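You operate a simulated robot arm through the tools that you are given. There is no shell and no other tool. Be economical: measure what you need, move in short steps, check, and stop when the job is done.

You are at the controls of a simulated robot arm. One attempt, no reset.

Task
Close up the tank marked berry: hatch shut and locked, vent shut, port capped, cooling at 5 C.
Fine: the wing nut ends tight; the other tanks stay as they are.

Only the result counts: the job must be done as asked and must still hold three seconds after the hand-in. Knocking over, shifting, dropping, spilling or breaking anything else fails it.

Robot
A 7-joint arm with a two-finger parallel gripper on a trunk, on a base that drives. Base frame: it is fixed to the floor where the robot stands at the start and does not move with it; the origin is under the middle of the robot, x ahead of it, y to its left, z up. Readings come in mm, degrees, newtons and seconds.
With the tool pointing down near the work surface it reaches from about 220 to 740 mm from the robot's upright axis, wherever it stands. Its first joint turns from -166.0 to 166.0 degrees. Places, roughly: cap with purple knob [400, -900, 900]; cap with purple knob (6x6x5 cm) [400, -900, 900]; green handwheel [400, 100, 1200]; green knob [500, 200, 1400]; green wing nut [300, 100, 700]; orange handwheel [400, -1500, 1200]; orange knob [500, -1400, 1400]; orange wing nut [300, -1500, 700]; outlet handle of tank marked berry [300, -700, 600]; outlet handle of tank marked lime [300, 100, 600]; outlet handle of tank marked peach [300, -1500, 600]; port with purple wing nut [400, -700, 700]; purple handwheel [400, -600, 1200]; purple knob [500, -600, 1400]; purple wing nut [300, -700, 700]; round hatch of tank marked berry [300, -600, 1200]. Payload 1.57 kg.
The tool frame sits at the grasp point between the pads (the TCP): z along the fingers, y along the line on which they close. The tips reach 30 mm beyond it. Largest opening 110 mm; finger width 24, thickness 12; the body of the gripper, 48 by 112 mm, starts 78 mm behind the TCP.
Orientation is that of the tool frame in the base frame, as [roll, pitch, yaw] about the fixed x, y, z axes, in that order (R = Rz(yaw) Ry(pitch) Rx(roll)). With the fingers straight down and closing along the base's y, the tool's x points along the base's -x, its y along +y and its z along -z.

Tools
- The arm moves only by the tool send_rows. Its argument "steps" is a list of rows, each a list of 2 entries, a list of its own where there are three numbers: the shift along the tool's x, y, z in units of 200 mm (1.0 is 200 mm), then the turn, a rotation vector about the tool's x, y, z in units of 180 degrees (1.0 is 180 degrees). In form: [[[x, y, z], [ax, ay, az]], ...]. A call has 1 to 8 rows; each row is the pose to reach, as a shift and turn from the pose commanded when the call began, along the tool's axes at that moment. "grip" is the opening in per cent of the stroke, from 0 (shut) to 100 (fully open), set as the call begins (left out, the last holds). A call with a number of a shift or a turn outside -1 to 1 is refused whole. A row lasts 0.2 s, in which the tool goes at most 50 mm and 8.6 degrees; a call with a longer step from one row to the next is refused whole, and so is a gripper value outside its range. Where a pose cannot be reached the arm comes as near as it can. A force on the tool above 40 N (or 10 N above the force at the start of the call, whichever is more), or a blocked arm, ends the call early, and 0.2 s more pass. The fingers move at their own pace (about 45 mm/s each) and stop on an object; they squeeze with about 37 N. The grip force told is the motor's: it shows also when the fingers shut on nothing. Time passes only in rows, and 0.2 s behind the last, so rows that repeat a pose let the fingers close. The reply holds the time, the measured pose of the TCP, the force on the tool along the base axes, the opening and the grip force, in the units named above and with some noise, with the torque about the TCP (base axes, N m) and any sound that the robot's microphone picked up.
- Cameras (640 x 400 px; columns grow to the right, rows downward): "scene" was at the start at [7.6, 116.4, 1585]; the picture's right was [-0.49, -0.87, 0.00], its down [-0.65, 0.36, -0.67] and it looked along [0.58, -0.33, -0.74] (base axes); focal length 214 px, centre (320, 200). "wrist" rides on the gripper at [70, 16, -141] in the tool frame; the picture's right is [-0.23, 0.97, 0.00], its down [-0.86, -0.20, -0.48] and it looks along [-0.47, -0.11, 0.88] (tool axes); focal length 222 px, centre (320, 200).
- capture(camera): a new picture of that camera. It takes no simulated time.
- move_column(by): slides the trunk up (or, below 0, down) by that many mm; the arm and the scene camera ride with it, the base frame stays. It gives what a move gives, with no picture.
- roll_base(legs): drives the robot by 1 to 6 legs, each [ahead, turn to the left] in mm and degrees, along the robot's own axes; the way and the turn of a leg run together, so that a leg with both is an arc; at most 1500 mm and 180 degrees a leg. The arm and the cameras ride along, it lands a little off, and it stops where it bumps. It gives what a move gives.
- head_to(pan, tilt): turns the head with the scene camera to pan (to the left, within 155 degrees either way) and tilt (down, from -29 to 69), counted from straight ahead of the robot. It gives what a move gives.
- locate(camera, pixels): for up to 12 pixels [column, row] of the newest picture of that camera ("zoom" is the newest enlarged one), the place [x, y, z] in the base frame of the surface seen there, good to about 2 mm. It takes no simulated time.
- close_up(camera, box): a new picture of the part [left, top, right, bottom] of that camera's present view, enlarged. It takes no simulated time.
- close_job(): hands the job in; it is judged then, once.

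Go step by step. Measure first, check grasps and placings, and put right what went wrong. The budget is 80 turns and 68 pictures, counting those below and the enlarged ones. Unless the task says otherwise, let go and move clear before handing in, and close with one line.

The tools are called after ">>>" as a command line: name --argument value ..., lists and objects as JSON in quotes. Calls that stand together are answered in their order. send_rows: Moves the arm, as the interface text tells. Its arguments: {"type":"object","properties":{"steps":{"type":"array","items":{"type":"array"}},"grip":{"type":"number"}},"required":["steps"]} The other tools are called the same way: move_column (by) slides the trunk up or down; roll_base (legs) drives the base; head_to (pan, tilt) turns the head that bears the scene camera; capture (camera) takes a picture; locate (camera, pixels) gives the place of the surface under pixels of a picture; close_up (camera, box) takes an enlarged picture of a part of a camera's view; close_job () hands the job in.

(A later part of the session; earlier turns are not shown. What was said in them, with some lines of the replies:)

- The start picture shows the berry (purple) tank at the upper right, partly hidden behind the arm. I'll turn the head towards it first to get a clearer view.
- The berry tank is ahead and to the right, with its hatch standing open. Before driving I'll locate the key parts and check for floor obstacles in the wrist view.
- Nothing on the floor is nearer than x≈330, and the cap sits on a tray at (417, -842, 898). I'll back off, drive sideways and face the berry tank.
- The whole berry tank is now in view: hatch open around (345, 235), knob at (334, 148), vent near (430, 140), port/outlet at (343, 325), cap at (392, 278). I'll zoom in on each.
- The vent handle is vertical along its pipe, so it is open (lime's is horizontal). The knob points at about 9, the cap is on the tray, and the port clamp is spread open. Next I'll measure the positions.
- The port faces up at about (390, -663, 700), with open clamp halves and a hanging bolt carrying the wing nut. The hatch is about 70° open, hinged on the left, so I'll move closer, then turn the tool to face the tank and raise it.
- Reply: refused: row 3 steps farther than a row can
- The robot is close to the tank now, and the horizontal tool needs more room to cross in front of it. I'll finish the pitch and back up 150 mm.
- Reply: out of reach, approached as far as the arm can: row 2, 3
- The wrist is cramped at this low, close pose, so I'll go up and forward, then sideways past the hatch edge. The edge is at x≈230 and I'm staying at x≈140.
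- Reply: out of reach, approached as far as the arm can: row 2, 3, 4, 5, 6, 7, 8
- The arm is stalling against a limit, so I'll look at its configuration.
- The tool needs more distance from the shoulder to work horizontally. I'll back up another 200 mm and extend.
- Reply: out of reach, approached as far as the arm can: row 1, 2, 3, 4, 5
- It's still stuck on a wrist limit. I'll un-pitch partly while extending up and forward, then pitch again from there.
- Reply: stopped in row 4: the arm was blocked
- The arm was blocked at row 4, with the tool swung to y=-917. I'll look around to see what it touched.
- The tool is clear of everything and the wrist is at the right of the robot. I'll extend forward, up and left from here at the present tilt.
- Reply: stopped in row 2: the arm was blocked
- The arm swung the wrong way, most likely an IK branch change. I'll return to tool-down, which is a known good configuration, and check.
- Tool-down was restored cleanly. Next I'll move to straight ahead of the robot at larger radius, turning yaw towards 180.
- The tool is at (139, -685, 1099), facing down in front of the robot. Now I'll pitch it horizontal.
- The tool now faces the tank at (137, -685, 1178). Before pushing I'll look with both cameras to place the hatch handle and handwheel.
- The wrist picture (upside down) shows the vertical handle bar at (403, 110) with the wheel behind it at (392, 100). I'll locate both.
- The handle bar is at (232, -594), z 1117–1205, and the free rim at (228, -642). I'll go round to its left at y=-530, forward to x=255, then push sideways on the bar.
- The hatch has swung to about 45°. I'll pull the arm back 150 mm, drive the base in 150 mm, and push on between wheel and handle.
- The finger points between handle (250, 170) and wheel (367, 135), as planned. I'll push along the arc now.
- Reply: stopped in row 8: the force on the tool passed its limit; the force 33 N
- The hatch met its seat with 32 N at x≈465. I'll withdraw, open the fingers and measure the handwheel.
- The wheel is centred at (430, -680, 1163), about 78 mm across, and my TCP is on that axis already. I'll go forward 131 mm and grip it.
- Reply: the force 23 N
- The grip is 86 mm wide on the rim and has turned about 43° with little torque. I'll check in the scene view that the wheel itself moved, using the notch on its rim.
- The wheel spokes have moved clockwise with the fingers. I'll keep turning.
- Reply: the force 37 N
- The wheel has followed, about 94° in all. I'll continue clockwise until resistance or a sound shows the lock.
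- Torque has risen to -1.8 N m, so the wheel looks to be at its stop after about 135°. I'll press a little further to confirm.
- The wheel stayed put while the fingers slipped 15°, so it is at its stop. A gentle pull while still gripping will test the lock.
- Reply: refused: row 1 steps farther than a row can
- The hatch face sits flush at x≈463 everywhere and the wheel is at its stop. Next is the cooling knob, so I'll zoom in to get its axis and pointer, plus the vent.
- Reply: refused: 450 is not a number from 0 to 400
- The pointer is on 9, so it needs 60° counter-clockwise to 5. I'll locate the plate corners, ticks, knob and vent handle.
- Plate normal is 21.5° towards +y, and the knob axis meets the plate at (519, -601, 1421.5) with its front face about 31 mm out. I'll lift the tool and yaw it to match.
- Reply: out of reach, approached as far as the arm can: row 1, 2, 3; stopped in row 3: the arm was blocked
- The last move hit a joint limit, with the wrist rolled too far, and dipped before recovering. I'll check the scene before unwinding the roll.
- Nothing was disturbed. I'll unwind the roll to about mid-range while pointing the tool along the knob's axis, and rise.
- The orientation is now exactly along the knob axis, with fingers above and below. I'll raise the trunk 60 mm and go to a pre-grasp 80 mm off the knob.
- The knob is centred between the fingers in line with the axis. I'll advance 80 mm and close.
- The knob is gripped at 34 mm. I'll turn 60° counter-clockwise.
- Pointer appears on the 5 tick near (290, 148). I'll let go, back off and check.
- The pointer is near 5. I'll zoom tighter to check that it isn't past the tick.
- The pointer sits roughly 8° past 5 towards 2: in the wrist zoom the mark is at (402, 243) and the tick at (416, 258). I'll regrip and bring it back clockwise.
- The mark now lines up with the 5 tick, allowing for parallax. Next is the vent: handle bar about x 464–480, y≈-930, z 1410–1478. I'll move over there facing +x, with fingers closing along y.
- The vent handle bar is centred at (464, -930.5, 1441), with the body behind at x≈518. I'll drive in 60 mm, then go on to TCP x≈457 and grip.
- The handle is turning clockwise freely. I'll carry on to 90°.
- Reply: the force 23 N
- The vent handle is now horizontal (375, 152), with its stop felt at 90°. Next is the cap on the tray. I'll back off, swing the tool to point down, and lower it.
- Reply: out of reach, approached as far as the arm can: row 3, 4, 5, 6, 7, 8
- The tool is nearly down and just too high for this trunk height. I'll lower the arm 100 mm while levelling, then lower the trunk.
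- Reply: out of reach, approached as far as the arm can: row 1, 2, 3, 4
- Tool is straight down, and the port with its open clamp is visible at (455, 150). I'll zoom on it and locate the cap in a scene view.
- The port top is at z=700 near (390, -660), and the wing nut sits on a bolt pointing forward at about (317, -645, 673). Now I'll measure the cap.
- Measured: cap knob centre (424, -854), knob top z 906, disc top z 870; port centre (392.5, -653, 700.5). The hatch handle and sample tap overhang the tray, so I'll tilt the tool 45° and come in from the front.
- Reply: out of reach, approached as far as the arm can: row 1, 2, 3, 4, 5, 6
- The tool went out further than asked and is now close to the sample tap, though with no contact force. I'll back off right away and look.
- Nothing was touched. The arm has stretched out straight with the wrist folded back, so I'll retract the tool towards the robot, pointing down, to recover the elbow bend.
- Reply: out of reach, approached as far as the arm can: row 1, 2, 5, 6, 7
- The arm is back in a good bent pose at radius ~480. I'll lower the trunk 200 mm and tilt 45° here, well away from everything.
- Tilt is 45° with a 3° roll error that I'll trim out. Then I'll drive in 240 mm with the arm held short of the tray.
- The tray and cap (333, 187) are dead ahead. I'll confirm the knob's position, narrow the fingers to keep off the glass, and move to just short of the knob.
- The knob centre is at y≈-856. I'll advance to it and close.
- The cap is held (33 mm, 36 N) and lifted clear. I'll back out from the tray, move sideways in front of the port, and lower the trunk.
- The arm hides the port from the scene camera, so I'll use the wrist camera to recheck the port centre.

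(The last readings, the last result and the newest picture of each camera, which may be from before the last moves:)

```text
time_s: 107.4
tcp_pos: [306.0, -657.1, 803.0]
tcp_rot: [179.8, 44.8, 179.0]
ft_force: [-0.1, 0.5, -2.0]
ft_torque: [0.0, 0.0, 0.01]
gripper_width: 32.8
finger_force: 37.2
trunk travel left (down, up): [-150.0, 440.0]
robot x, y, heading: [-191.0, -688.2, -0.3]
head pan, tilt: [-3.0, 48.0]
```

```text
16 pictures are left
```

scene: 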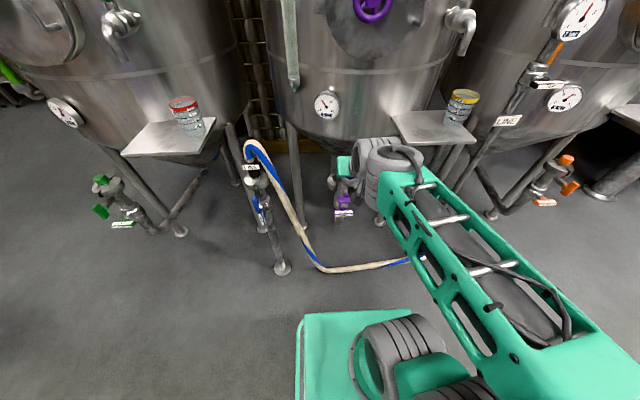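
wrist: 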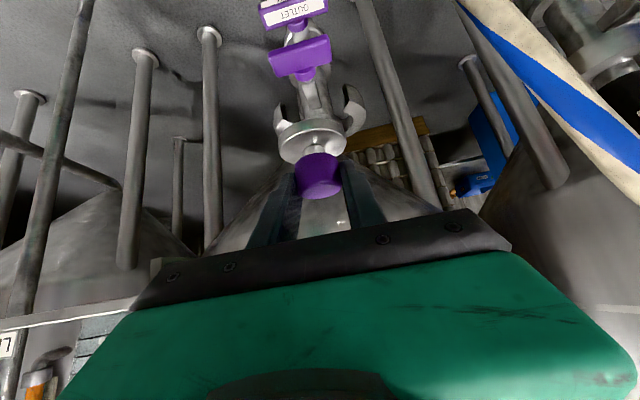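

The cap hides the port here, so I'll move over the measured centre, 55 mm above it, and check alignment.

>>> send_rows --steps '[[[-0.1, 0.01, 0.1], [0, 0, 0]], [[-0.2, 0.02, 0.2], [0, 0, 0]], [[-0.297, 0.0275, 0.297], [0, 0, 0]], [[-0.297, 0.0275, 0.297], [0, 0, 0]]]'

>>> close_up --camera "wrist" --box '[240, 60, 400, 200]'

>>> close_up --camera "scene" --box '[300, 130, 400, 210]'

```text
time_s: 108.4
tcp_pos: [391.3, -652.5, 801.5]
tcp_rot: [179.8, 44.8, 178.9]
ft_force: [0.4, -0.1, -2.0]
ft_torque: [0.0, 0.02, 0.02]
gripper_width: 32.7
finger_force: 36.5
trunk travel left (down, up): [-150.0, 440.0]
robot x, y, heading: [-193.6, -687.0, -0.4]
head pan, tilt: [-3.0, 48.0]
```

```text
2.86 times, centred on (320, 130) of wrist
```

zoom: 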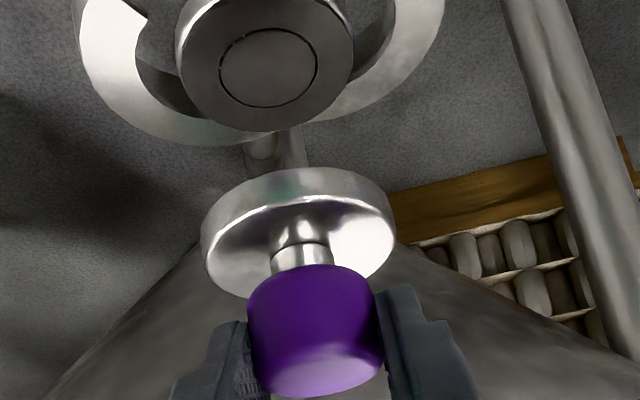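

```text
5.00 times, centred on (350, 170) of scene
```

zoom: 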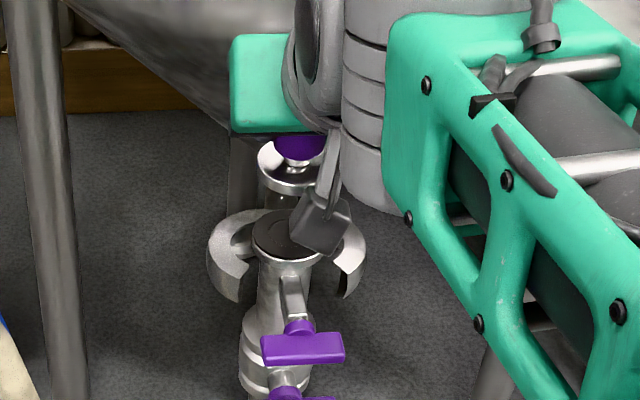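

Both views show the cap above the port. I'll measure disc and port in this zoom.

>>> locate --camera "zoom" --pixels '[[256, 235], [270, 255], [285, 260], [268, 215], [262, 165], [275, 185], [290, 192], [310, 190], [290, 172], [275, 230]]'

```text
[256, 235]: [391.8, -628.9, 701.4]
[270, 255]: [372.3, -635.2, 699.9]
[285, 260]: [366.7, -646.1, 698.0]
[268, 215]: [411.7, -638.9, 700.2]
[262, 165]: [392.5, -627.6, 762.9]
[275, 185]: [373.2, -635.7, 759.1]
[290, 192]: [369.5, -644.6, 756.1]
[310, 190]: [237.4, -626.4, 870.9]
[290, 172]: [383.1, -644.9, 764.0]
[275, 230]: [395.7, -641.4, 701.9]
```

Cap centre is about (394, -655) and port (392, -654.5), within 2 mm. I'll lower the cap onto the port gently.

>>> send_rows --steps '[[[0.06, 0, 0.055], [0, 0, 0]], [[0.12, 0, 0.113], [0, 0, 0]], [[0.165, 0, 0.158], [0, 0, 0]], [[0.178, 0, 0.171], [0, 0, 0]], [[0.186, 0, 0.179], [0, 0, 0]], [[0.191, 0, 0.184], [0, 0, 0]]]'

>>> close_up --camera "scene" --box '[300, 140, 380, 200]'

```text
time_s: 109.8
tcp_pos: [390.1, -650.8, 748.5]
tcp_rot: [179.8, 44.9, 178.9]
ft_force: [0.8, 0.4, -1.4]
ft_torque: [-0.1, 0.0, -0.03]
gripper_width: 33.0
finger_force: 37.1
trunk travel left (down, up): [-150.0, 440.0]
robot x, y, heading: [-188.8, -685.5, -0.3]
head pan, tilt: [-3.0, 48.0]
```

```text
6.67 times, centred on (340, 170) of scene
```

zoom: 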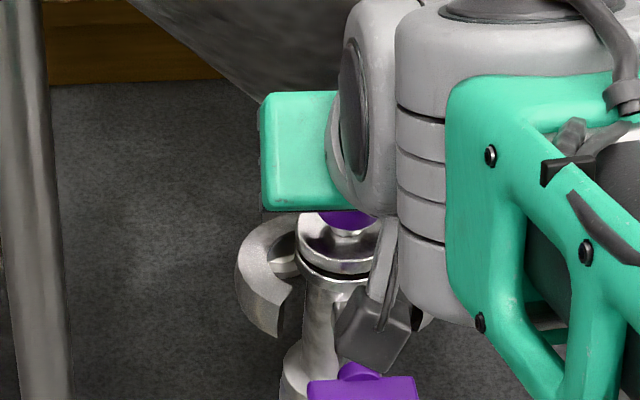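

The cap is just at the port surface with no contact force yet. I'll lower a few more millimetres until it seats.

>>> send_rows --steps '[[[0.0035, -0.005, 0.0035], [0, 0, 0]], [[0.007, -0.005, 0.007], [0, 0, 0]], [[0.0105, -0.005, 0.0105], [0, 0, 0]], [[0.014, -0.005, 0.014], [0, 0, 0]]]'

```text
time_s: 110.8
tcp_pos: [390.2, -652.5, 746.9]
tcp_rot: [179.8, 45.2, 178.9]
ft_force: [-3.4, 1.3, 19.2]
ft_torque: [-0.19, 0.41, -0.05]
gripper_width: 33.0
finger_force: 36.8
trunk travel left (down, up): [-150.0, 440.0]
robot x, y, heading: [-189.9, -687.2, -0.2]
head pan, tilt: [-3.0, 48.0]
```

The cap is seated with 19 N of contact. I'll ease off, open, and retreat along the tool axis.

>>> send_rows --steps '[[[-0.01, 0, -0.01], [0, 0, 0]], [[-0.01, 0, -0.01], [0, 0, 0]]]'

>>> send_rows --steps '[[[0, 0, 0], [0, 0, 0]], [[0, 0, 0], [0, 0, 0]], [[0, 0, -0.1], [0, 0, 0]], [[0, 0, -0.3], [0, 0, 0]], [[0, 0, -0.5], [0, 0, 0]], [[0, 0, -0.7], [0, 0, 0]], [[0, 0, -0.9], [0, 0, 0]]]' --grip 55

>>> capture --camera "wrist"

```text
time_s: 111.4
tcp_pos: [390.2, -653.0, 748.9]
tcp_rot: [179.8, 44.9, 179.0]
ft_force: [4.5, 2.3, 12.9]
ft_torque: [-0.19, -0.38, 0.14]
gripper_width: 32.6
finger_force: 37.0
trunk travel left (down, up): [-150.0, 440.0]
robot x, y, heading: [-190.5, -684.9, -0.5]
head pan, tilt: [-3.0, 48.0]
```

```text
time_s: 113.2
tcp_pos: [270.9, -654.0, 827.5]
tcp_rot: [-178.0, 38.7, 179.6]
ft_force: [-0.3, -0.5, -0.3]
ft_torque: [0.02, -0.03, -0.01]
gripper_width: 60.6
finger_force: 0.0
trunk travel left (down, up): [-150.0, 440.0]
robot x, y, heading: [-191.4, -683.7, -0.1]
head pan, tilt: [-3.0, 48.0]
stopped in row 7: the arm was blocked; the commanded pose is now the measured one
```

```text
12 pictures are left
```

wrist: 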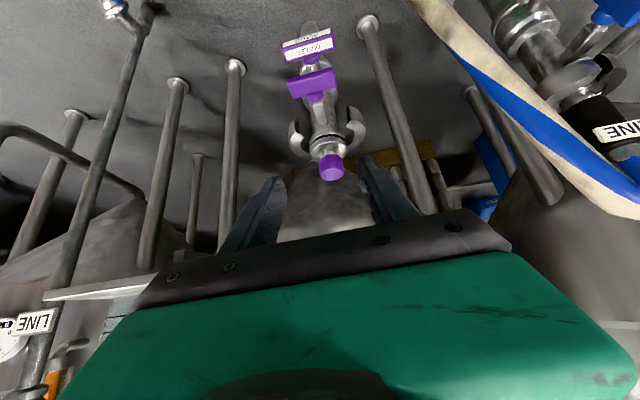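

The cap sits on the port. 12 pictures remain, so I'll use this one to measure the wing nut and bolt.

>>> locate --camera "wrist" --pixels '[[312, 83], [292, 88], [332, 79], [312, 76], [313, 92], [310, 50], [335, 42], [286, 56], [320, 115], [331, 155], [352, 130], [300, 140]]'

>>> roll_base --legs '[[-300, 0]]'

>>> head_to --pan 0 --tilt 30

>>> close_up --camera "scene" --box '[272, 150, 368, 230]'

```text
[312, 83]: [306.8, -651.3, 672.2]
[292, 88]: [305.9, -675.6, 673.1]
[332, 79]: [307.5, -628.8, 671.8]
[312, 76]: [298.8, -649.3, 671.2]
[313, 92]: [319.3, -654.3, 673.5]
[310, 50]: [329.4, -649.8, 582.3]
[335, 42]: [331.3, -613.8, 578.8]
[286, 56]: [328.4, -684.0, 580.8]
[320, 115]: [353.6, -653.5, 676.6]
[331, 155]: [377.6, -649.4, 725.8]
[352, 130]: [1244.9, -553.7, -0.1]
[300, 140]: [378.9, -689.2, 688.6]
```

```text
time_s: 115.2
tcp_pos: [-25.0, -651.5, 829.8]
tcp_rot: [-178.1, 38.8, 179.4]
ft_force: [-0.7, 0.5, -0.9]
ft_torque: [0.0, 0.0, 0.01]
gripper_width: 60.5
finger_force: 0.1
trunk travel left (down, up): [-150.0, 440.0]
robot x, y, heading: [-483.2, -680.7, -0.6]
head pan, tilt: [-3.0, 48.0]
```

```text
time_s: 116.0
tcp_pos: [-24.6, -652.3, 827.7]
tcp_rot: [-178.0, 38.7, 179.6]
ft_force: [0.0, -0.5, 0.0]
ft_torque: [-0.04, 0.0, 0.02]
gripper_width: 60.6
finger_force: 0.1
trunk travel left (down, up): [-150.0, 440.0]
robot x, y, heading: [-482.5, -683.8, -0.7]
head pan, tilt: [0.0, 30.0]
```

```text
5.00 times, centred on (320, 190) of scene
```

zoom: 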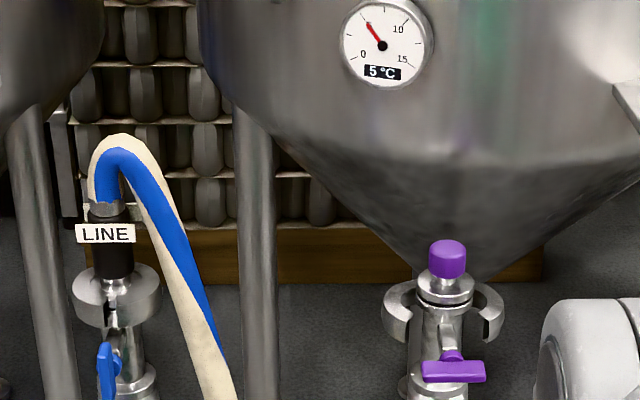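

The tank gauge now reads 5 °C and the cap sits square on the port. The wing nut bar lies along y at (299–319, -652, top z 672). I'll lower the trunk and turn the tool horizontal, with fingers closing along z.

>>> move_column --by -140

>>> send_rows --steps '[[[-0.065, 0, 0.05], [-0.0185, -0.0185, 0.0386]], [[-0.13, 0, 0.1], [-0.037, -0.037, 0.0772]], [[-0.195, 0, 0.155], [-0.0555, -0.0555, 0.1158]], [[-0.26, 0, 0.205], [-0.074, -0.074, 0.1543]], [[-0.325, 0, 0.26], [-0.0926, -0.0926, 0.1929]], [[-0.39, 0, 0.31], [-0.1112, -0.1112, 0.2315]]]'

>>> send_rows --steps '[[[0, 0, 0], [-0.0185, -0.0185, 0.0386]], [[0, 0, 0], [-0.037, -0.037, 0.0772]], [[0, 0, 0], [-0.0555, -0.0555, 0.1158]], [[0, 0, 0], [-0.074, -0.074, 0.1543]], [[0, 0, 0], [-0.0926, -0.0926, 0.1929]], [[0, 0, 0], [-0.1112, -0.1112, 0.2315]]]'

```text
time_s: 117.7
tcp_pos: [-21.8, -652.8, 686.8]
tcp_rot: [-178.0, 38.5, 179.6]
ft_force: [0.2, -0.3, 0.2]
ft_torque: [0.01, -0.01, -0.02]
gripper_width: 60.5
finger_force: 0.1
trunk travel left (down, up): [-10.0, 580.0]
robot x, y, heading: [-485.6, -683.1, -0.4]
head pan, tilt: [0.0, 30.0]
```

```text
time_s: 119.1
tcp_pos: [73.3, -653.6, 689.9]
tcp_rot: [122.2, 36.8, 120.1]
ft_force: [-0.4, 0.5, 0.5]
ft_torque: [-0.02, 0.0, -0.01]
gripper_width: 60.4
finger_force: 0.0
trunk travel left (down, up): [-10.0, 580.0]
robot x, y, heading: [-487.7, -679.5, -0.5]
head pan, tilt: [0.0, 30.0]
```

```text
time_s: 120.5
tcp_pos: [72.2, -656.4, 690.6]
tcp_rot: [89.7, 1.5, 88.2]
ft_force: [0.0, 0.2, 0.6]
ft_torque: [0.0, 0.01, 0.01]
gripper_width: 60.4
finger_force: 0.0
trunk travel left (down, up): [-10.0, 580.0]
robot x, y, heading: [-483.6, -678.8, -0.6]
head pan, tilt: [0.0, 30.0]
```

The tool is horizontal, with fingers above and below. I'll trim yaw, drive in 120 mm and check with the wrist camera.

>>> roll_base --legs '[[120, 0.6]]'

>>> send_rows --steps '[[[0, -0.1, 0], [0, 0.007, 0.008]], [[0, -0.12, 0], [0, 0.007, 0.008]]]'

>>> capture --camera "wrist"

```text
time_s: 121.7
tcp_pos: [194.4, -649.4, 690.4]
tcp_rot: [89.8, 1.6, 89.0]
ft_force: [-0.4, 0.1, -0.8]
ft_torque: [-0.02, 0.02, -0.01]
gripper_width: 60.4
finger_force: 0.2
trunk travel left (down, up): [-10.0, 580.0]
robot x, y, heading: [-364.3, -681.2, -0.2]
head pan, tilt: [0.0, 30.0]
```

```text
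time_s: 122.3
tcp_pos: [194.2, -650.2, 666.6]
tcp_rot: [89.6, 0.0, 90.3]
ft_force: [0.3, 0.2, 0.2]
ft_torque: [0.0, -0.01, -0.05]
gripper_width: 60.6
finger_force: 0.0
trunk travel left (down, up): [-10.0, 580.0]
robot x, y, heading: [-362.8, -684.1, 0.2]
head pan, tilt: [0.0, 30.0]
```

```text
10 pictures are left
```

wrist: 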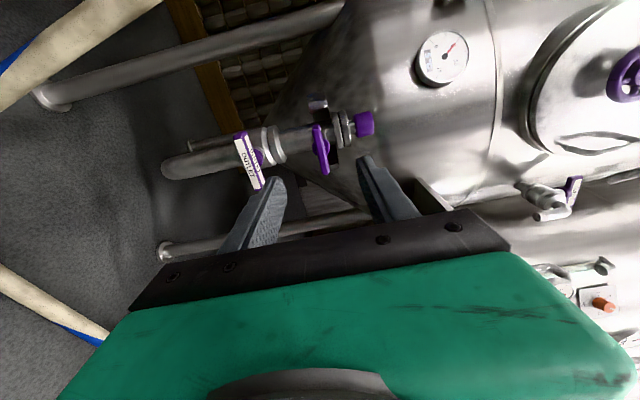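

The wing bar is at (320, 150), between the fingers. I'll locate its edges.

>>> locate --camera "wrist" --pixels '[[320, 150], [317, 150], [325, 150], [316, 130], [325, 170], [331, 143], [327, 140], [343, 130], [250, 165], [342, 150]]'

```text
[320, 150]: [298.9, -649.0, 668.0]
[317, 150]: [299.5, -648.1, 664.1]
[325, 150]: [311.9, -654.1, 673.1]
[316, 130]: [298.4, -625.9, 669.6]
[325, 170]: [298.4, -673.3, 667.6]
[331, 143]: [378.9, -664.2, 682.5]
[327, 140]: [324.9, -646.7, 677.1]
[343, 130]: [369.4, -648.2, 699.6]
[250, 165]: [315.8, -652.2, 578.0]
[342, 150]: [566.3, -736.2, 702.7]
```

The bar centre is (299 front, -650, 667), right on my tool axis. I'll advance 94 mm and grip.

>>> send_rows --steps '[[[0, 0, 0.2], [0, 0, 0]], [[0, 0, 0.4], [0, 0, 0]], [[0, 0, 0.47], [0, 0, 0]]]'

>>> send_rows --steps '[[[0, 0, 0], [0, 0, 0]], [[0, 0, 0], [0, 0, 0]], [[0, 0, 0], [0, 0, 0]], [[0, 0, 0], [0, 0, 0]]]' --grip 0

>>> send_rows --steps '[[[0, 0, 0], [0, 0, 0.04]], [[0, 0, 0], [0, 0, 0.08]], [[0, 0, 0], [0, 0, 0.12]], [[0, 0, 0], [0, 0, 0.16]], [[0, 0, 0], [0, 0, 0.2]], [[0, 0, 0], [0, 0, 0.24]]]'

>>> capture --camera "wrist"

```text
time_s: 123.1
tcp_pos: [288.8, -647.3, 668.6]
tcp_rot: [89.8, 0.1, 90.2]
ft_force: [-0.6, 0.3, 0.4]
ft_torque: [-0.01, 0.01, -0.01]
gripper_width: 60.7
finger_force: 0.0
trunk travel left (down, up): [-10.0, 580.0]
robot x, y, heading: [-362.6, -685.0, 0.2]
head pan, tilt: [0.0, 30.0]
```

```text
time_s: 124.1
tcp_pos: [288.4, -647.9, 668.1]
tcp_rot: [89.9, 0.1, 90.3]
ft_force: [0.7, 1.5, -1.1]
ft_torque: [0.24, 0.36, -0.19]
gripper_width: 9.9
finger_force: 22.0
trunk travel left (down, up): [-10.0, 580.0]
robot x, y, heading: [-358.8, -686.4, 0.3]
head pan, tilt: [0.0, 30.0]
```

```text
time_s: 125.5
tcp_pos: [288.1, -649.3, 671.0]
tcp_rot: [89.1, -43.2, 90.8]
ft_force: [-7.3, 2.2, 18.2]
ft_torque: [-0.08, 0.31, 0.14]
gripper_width: 10.1
finger_force: 27.7
trunk travel left (down, up): [-10.0, 580.0]
robot x, y, heading: [-362.1, -684.0, 0.1]
head pan, tilt: [0.0, 30.0]
```

```text
9 pictures are left
```

wrist: 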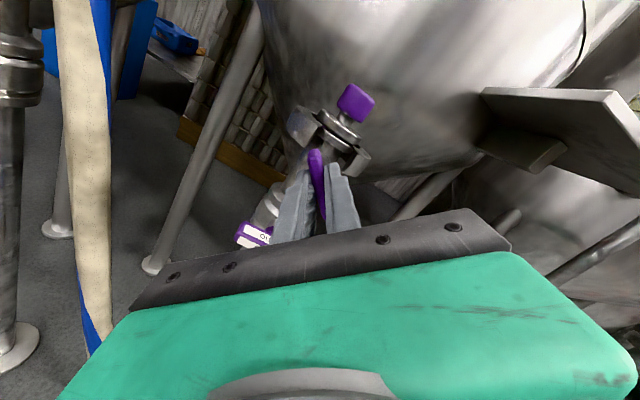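

The bar turns with the grip at low torque, and the clamp halves appear to be drawing in. I'll go on another 30° to the wrist's comfortable limit, then regrip.

>>> send_rows --steps '[[[0, 0, 0], [0, 0, 0.04]], [[0, 0, 0], [0, 0, 0.08]], [[0, 0, 0], [0, 0, 0.12]], [[0, 0, 0], [0, 0, 0.16]]]'

>>> close_up --camera "wrist" --box '[240, 70, 400, 210]'

```text
time_s: 126.5
tcp_pos: [288.8, -651.7, 669.5]
tcp_rot: [88.5, -71.9, 91.4]
ft_force: [3.7, -12.7, 23.5]
ft_torque: [-0.04, -0.19, 0.19]
gripper_width: 9.6
finger_force: 28.1
trunk travel left (down, up): [-10.0, 580.0]
robot x, y, heading: [-362.4, -684.0, -0.1]
head pan, tilt: [0.0, 30.0]
```

```text
2.86 times, centred on (320, 140) of wrist
```

zoom: 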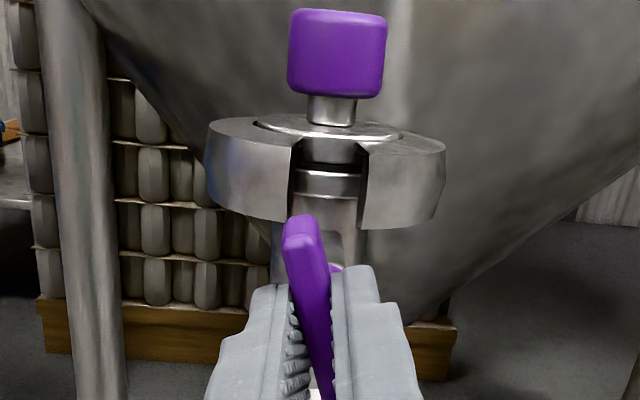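

The clamp halves are closing as the nut turns, 72° so far. I'll release, back off, unwind 180° and regrip.

>>> send_rows --steps '[[[0, 0, 0], [0, 0, 0]], [[0, 0, 0], [0, 0, 0]], [[0, 0, -0.15], [0, 0, 0]], [[0, 0, -0.35], [0, 0, -0.03]], [[0, 0, -0.4], [0, 0, -0.07]], [[0, 0, -0.4], [0, 0, -0.11]], [[0, 0, -0.4], [0, 0, -0.155]], [[0, 0, -0.4], [0, 0, -0.2]]]' --grip 45

>>> send_rows --steps '[[[0, 0, 0], [0, 0, -0.047]], [[0, 0, 0], [0, 0, -0.094]], [[0, 0, 0], [0, 0, -0.141]], [[0, 0, 0], [0, 0, -0.188]], [[0, 0, 0], [0, 0, -0.235]], [[0, 0, 0], [0, 0, -0.282]], [[0, 0, 0], [0, 0, -0.329]], [[0, 0, 0], [0, 0, -0.376]]]'

>>> send_rows --steps '[[[0, 0, 0], [0, 0, -0.047]], [[0, 0, 0], [0, 0, -0.094]], [[0, 0, 0], [0, 0, -0.141]], [[0, 0, 0], [0, 0, -0.188]], [[0, 0, 0], [0, 0, -0.235]], [[0, 0, 0], [0, 0, -0.282]], [[0, 0, 0], [0, 0, -0.329]], [[0, 0, 0], [0, 0, -0.376]]]'

```text
time_s: 128.3
tcp_pos: [207.2, -650.6, 666.0]
tcp_rot: [89.6, -35.6, 90.3]
ft_force: [1.4, 0.2, -0.4]
ft_torque: [-0.03, 0.02, 0.0]
gripper_width: 49.5
finger_force: 0.1
trunk travel left (down, up): [-10.0, 580.0]
robot x, y, heading: [-362.8, -684.0, 0.4]
head pan, tilt: [0.0, 30.0]
```

```text
time_s: 130.1
tcp_pos: [209.2, -650.5, 665.9]
tcp_rot: [89.7, 32.0, 90.0]
ft_force: [-0.8, -0.2, 0.3]
ft_torque: [0.01, 0.01, -0.02]
gripper_width: 49.7
finger_force: 0.0
trunk travel left (down, up): [-10.0, 580.0]
robot x, y, heading: [-364.6, -681.7, -0.1]
head pan, tilt: [0.0, 30.0]
```

```text
time_s: 131.9
tcp_pos: [209.2, -649.5, 667.0]
tcp_rot: [-88.8, 80.3, -88.6]
ft_force: [0.7, -0.1, -0.7]
ft_torque: [0.02, 0.01, 0.0]
gripper_width: 49.4
finger_force: 0.1
trunk travel left (down, up): [-10.0, 580.0]
robot x, y, heading: [-360.0, -681.0, -0.0]
head pan, tilt: [0.0, 30.0]
```

The tool is now at roll -10° and the bar is at -18°. I'll align, go in, grip and turn again.

>>> send_rows --steps '[[[0, 0, 0], [0, 0, -0.046]], [[0, 0, 0.2], [0, 0, -0.046]], [[0, 0, 0.4], [0, 0, -0.046]]]'

>>> send_rows --steps '[[[0, 0, 0], [0, 0, 0]], [[0, 0, 0], [0, 0, 0]], [[0, 0, 0], [0, 0, 0]], [[0, 0, 0], [0, 0, 0]]]' --grip 0

>>> send_rows --steps '[[[0, 0, 0], [0, 0, 0.045]], [[0, 0, 0], [0, 0, 0.09]], [[0, 0, 0], [0, 0, 0.135]], [[0, 0, 0], [0, 0, 0.18]], [[0, 0, 0], [0, 0, 0.225]], [[0, 0, 0], [0, 0, 0.27]], [[0, 0, 0], [0, 0, 0.315]], [[0, 0, 0], [0, 0, 0.36]]]'

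>>> close_up --camera "scene" --box '[290, 170, 390, 260]'

```text
time_s: 132.7
tcp_pos: [287.5, -650.3, 668.2]
tcp_rot: [-89.2, 72.2, -89.0]
ft_force: [0.3, 0.1, -0.6]
ft_torque: [0.02, 0.03, 0.0]
gripper_width: 49.7
finger_force: 0.0
trunk travel left (down, up): [-10.0, 580.0]
robot x, y, heading: [-365.1, -680.2, 0.2]
head pan, tilt: [0.0, 30.0]
```

```text
time_s: 133.7
tcp_pos: [288.7, -652.7, 668.5]
tcp_rot: [-89.0, 72.3, -89.1]
ft_force: [2.8, -14.2, 1.9]
ft_torque: [-0.01, 0.11, 0.18]
gripper_width: 10.1
finger_force: 28.6
trunk travel left (down, up): [-10.0, 580.0]
robot x, y, heading: [-364.4, -680.9, 0.1]
head pan, tilt: [0.0, 30.0]
```

```text
time_s: 135.5
tcp_pos: [288.1, -652.4, 667.7]
tcp_rot: [89.6, 43.4, 89.6]
ft_force: [-3.6, -30.0, 8.8]
ft_torque: [-4.17, -0.14, 0.63]
gripper_width: 36.9
finger_force: 43.2
trunk travel left (down, up): [-10.0, 580.0]
robot x, y, heading: [-365.3, -679.3, -0.0]
head pan, tilt: [0.0, 30.0]
```

```text
4.44 times, centred on (340, 215) of scene
```

zoom: 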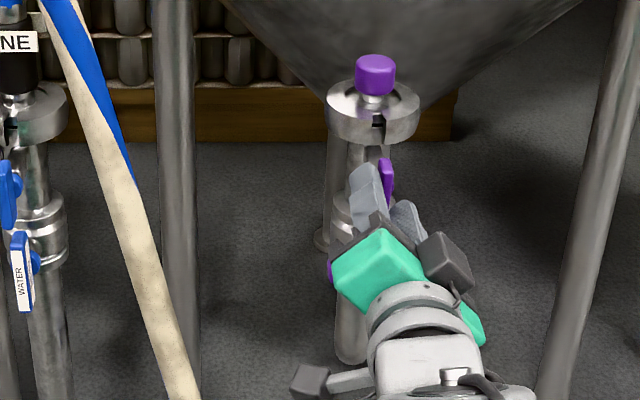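

The clamp is fully closed and the nut stopped hard (4.2 N m, fingers sliding off the bar), with its bar vertical like the closed LINE clamp. I'll relax the twist, open and withdraw.

>>> send_rows --steps '[[[0, 0, 0], [0, 0, -0.03]], [[0, 0, 0], [0, 0, -0.05]], [[0, 0, 0], [0, 0, -0.05]]]' --grip 75

>>> send_rows --steps '[[[0, 0, 0], [0, 0, 0]], [[0, 0, -0.2], [0, 0, 0]], [[0, 0, -0.4], [0, 0, 0]], [[0, 0, -0.5], [0, 0, 0]]]'

>>> capture --camera "wrist"

```text
time_s: 136.3
tcp_pos: [289.1, -650.2, 666.3]
tcp_rot: [89.7, 52.0, 90.0]
ft_force: [-0.2, 0.1, -0.7]
ft_torque: [-0.01, 0.05, -0.02]
gripper_width: 82.7
finger_force: 0.0
trunk travel left (down, up): [-10.0, 580.0]
robot x, y, heading: [-362.0, -681.0, 0.1]
head pan, tilt: [0.0, 30.0]
```

```text
time_s: 137.3
tcp_pos: [189.2, -650.0, 667.7]
tcp_rot: [89.7, 51.9, 89.9]
ft_force: [0.1, -0.2, -0.5]
ft_torque: [0.01, 0.01, -0.03]
gripper_width: 82.6
finger_force: 0.1
trunk travel left (down, up): [-10.0, 580.0]
robot x, y, heading: [-366.5, -684.7, -0.1]
head pan, tilt: [0.0, 30.0]
```

```text
6 pictures are left
```

wrist: 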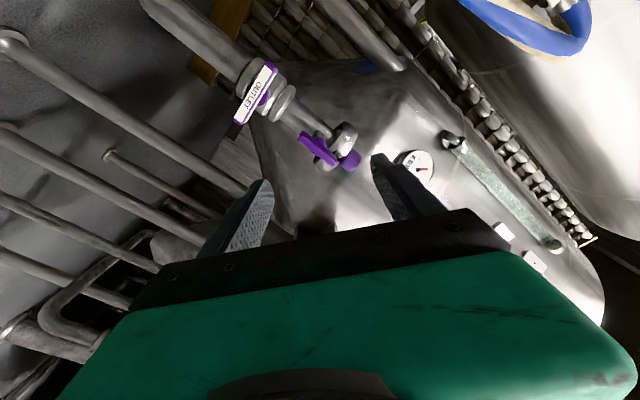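

The nut is clear of the hand. I'll back the robot away and do a final check of hatch, wheel, vent and knob.

>>> roll_base --legs '[[-150, 0]]'

>>> move_column --by 350

>>> head_to --pan 0 --tilt 15

>>> capture --camera "scene"

```text
time_s: 138.7
tcp_pos: [41.0, -651.7, 667.5]
tcp_rot: [89.6, 52.0, 89.7]
ft_force: [0.6, 0.4, -0.2]
ft_torque: [0.03, -0.05, -0.03]
gripper_width: 82.4
finger_force: 0.0
trunk travel left (down, up): [-10.0, 580.0]
robot x, y, heading: [-514.4, -678.8, 0.1]
head pan, tilt: [0.0, 30.0]
```

```text
time_s: 142.1
tcp_pos: [41.1, -651.7, 1016.7]
tcp_rot: [89.6, 52.0, 89.8]
ft_force: [-0.3, 0.2, 0.1]
ft_torque: [0.0, -0.01, -0.01]
gripper_width: 82.4
finger_force: 0.0
trunk travel left (down, up): [-360.0, 230.0]
robot x, y, heading: [-515.0, -683.6, 0.4]
head pan, tilt: [0.0, 30.0]
```

```text
time_s: 142.9
tcp_pos: [40.8, -651.0, 1017.2]
tcp_rot: [89.5, 52.1, 89.8]
ft_force: [0.2, 0.2, -0.4]
ft_torque: [0.0, 0.02, 0.0]
gripper_width: 82.5
finger_force: 0.1
trunk travel left (down, up): [-360.0, 230.0]
robot x, y, heading: [-508.5, -682.6, 0.3]
head pan, tilt: [0.0, 15.0]
```

```text
5 pictures are left
```

scene: 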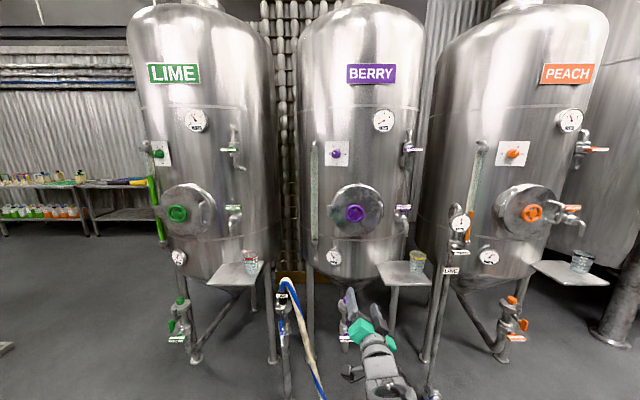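

Everything looks right, and the other tanks look unchanged. To be sure of the hatch lock, I'll regrip the wheel once, test its stop again and give a light pull.

>>> move_column --by 148

>>> roll_base --legs '[[230, -0.3]]'

```text
time_s: 144.6
tcp_pos: [39.5, -650.5, 1165.4]
tcp_rot: [89.7, 52.0, 89.8]
ft_force: [0.0, -1.3, -1.2]
ft_torque: [-0.01, 0.0, -0.01]
gripper_width: 82.6
finger_force: 0.0
trunk travel left (down, up): [-508.0, 82.0]
robot x, y, heading: [-516.1, -678.2, 0.3]
head pan, tilt: [0.0, 15.0]
```

```text
time_s: 146.3
tcp_pos: [269.6, -652.8, 1165.5]
tcp_rot: [89.7, 51.9, 89.4]
ft_force: [0.6, -0.2, -0.6]
ft_torque: [0.0, -0.02, 0.01]
gripper_width: 82.5
finger_force: 0.0
trunk travel left (down, up): [-508.0, 82.0]
robot x, y, heading: [-283.1, -682.8, -0.1]
head pan, tilt: [0.0, 15.0]
```

I'll align with the wheel axis at full opening, go forward, and grip.

>>> send_rows --steps '[[[-0.078, -0.105, 0], [0, 0, 0]], [[-0.078, -0.105, 0], [0, 0, 0]], [[-0.078, -0.105, 0.2], [0, 0, 0]], [[-0.078, -0.105, 0.4], [0, 0, 0]], [[-0.078, -0.105, 0.6], [0, 0, 0]], [[-0.078, -0.105, 0.755], [0, 0, 0]]]' --grip 100

>>> send_rows --steps '[[[0, 0, 0], [0, 0, 0]], [[0, 0, 0], [0, 0, 0]], [[0, 0, 0], [0, 0, 0]], [[0, 0, 0], [0, 0, 0]]]' --grip 0

>>> send_rows --steps '[[[0, 0, 0], [0, 0, 0.02]], [[0, 0, 0], [0, 0, 0.04]], [[0, 0, 0], [0, 0, 0.06]]]'

>>> send_rows --steps '[[[0, 0, -0.015], [0, 0, 0]], [[0, 0, -0.03], [0, 0, 0]], [[0, 0, -0.03], [0, 0, 0]]]'

```text
time_s: 147.7
tcp_pos: [420.8, -681.1, 1164.8]
tcp_rot: [89.8, 52.0, 89.5]
ft_force: [-0.2, 0.1, -0.1]
ft_torque: [-0.01, 0.0, 0.01]
gripper_width: 110.0
finger_force: 0.0
trunk travel left (down, up): [-508.0, 82.0]
robot x, y, heading: [-283.9, -684.8, -0.4]
head pan, tilt: [0.0, 15.0]
```

```text
time_s: 148.7
tcp_pos: [420.2, -683.6, 1162.8]
tcp_rot: [90.0, 52.0, 89.7]
ft_force: [-1.7, -13.3, -9.5]
ft_torque: [-0.23, 0.12, -0.54]
gripper_width: 86.1
finger_force: 37.1
trunk travel left (down, up): [-508.0, 82.0]
robot x, y, heading: [-288.4, -680.6, -0.4]
head pan, tilt: [0.0, 15.0]
```

```text
time_s: 149.5
tcp_pos: [420.1, -684.7, 1163.8]
tcp_rot: [90.0, 41.1, 89.5]
ft_force: [-3.3, -24.4, -14.3]
ft_torque: [-1.26, 0.18, -0.38]
gripper_width: 86.4
finger_force: 45.0
trunk travel left (down, up): [-508.0, 82.0]
robot x, y, heading: [-283.8, -683.5, -0.2]
head pan, tilt: [0.0, 15.0]
```

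```text
time_s: 150.1
tcp_pos: [419.5, -684.3, 1163.5]
tcp_rot: [90.0, 41.3, 89.4]
ft_force: [24.9, -9.6, -6.3]
ft_torque: [-0.09, -0.48, -0.71]
gripper_width: 86.8
finger_force: 45.1
trunk travel left (down, up): [-508.0, 82.0]
robot x, y, heading: [-284.9, -685.3, -0.8]
head pan, tilt: [0.0, 15.0]
stopped in row 2: the force on the tool passed its limit (the readings are from after the stop); the commanded pose is now the measured one
```

Turning met the stop at once (1.3 N m), and the pull was resisted with over 25 N and no movement, so the hatch is locked. I'll let go, retreat and take a last look.

>>> send_rows --steps '[[[0, 0, 0], [0, 0, 0]], [[0, 0, 0], [0, 0, 0]], [[0, 0, 0], [0, 0, 0]], [[0, 0, -0.2], [0, 0, 0]], [[0, 0, -0.4], [0, 0, 0]], [[0, 0, -0.6], [0, 0, 0]], [[0, 0, -0.75], [0, 0, 0]]]' --grip 100

>>> roll_base --legs '[[-150, 0]]'

>>> capture --camera "scene"

>>> close_up --camera "scene" --box '[310, 110, 420, 190]'

```text
time_s: 151.7
tcp_pos: [266.0, -680.3, 1164.8]
tcp_rot: [89.7, 41.2, 89.3]
ft_force: [-0.2, 0.5, 0.5]
ft_torque: [0.01, 0.02, -0.02]
gripper_width: 110.1
finger_force: 0.0
trunk travel left (down, up): [-508.0, 82.0]
robot x, y, heading: [-285.2, -682.1, -0.2]
head pan, tilt: [0.0, 15.0]
```

```text
time_s: 153.1
tcp_pos: [117.0, -680.0, 1164.9]
tcp_rot: [89.6, 41.2, 89.2]
ft_force: [0.6, 0.0, -0.2]
ft_torque: [-0.01, -0.01, -0.01]
gripper_width: 110.0
finger_force: 0.0
trunk travel left (down, up): [-508.0, 82.0]
robot x, y, heading: [-436.4, -681.2, -0.5]
head pan, tilt: [0.0, 15.0]
```

```text
4 pictures are left
```

scene: 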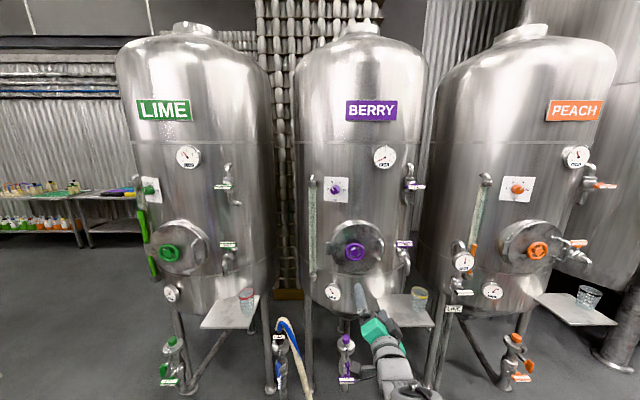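

```text
5.00 times, centred on (365, 150) of scene
5 turns are left
```

zoom: 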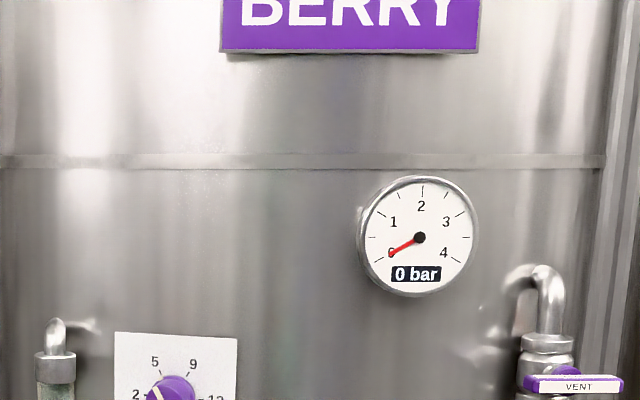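

The berry tank looks as asked: the hatch is flush and locked, the vent handle is across its pipe, the knob is at 5, and the cap is clamped with the nut tight. The arm is clear, so I'll hand in.

>>> close_job

```text
The job is handed in.
```

The berry tank is closed up and the job is handed in: hatch shut and locked, vent shut, port capped with the wing nut tight, and cooling set to 5 °C. The other tanks look unchanged.
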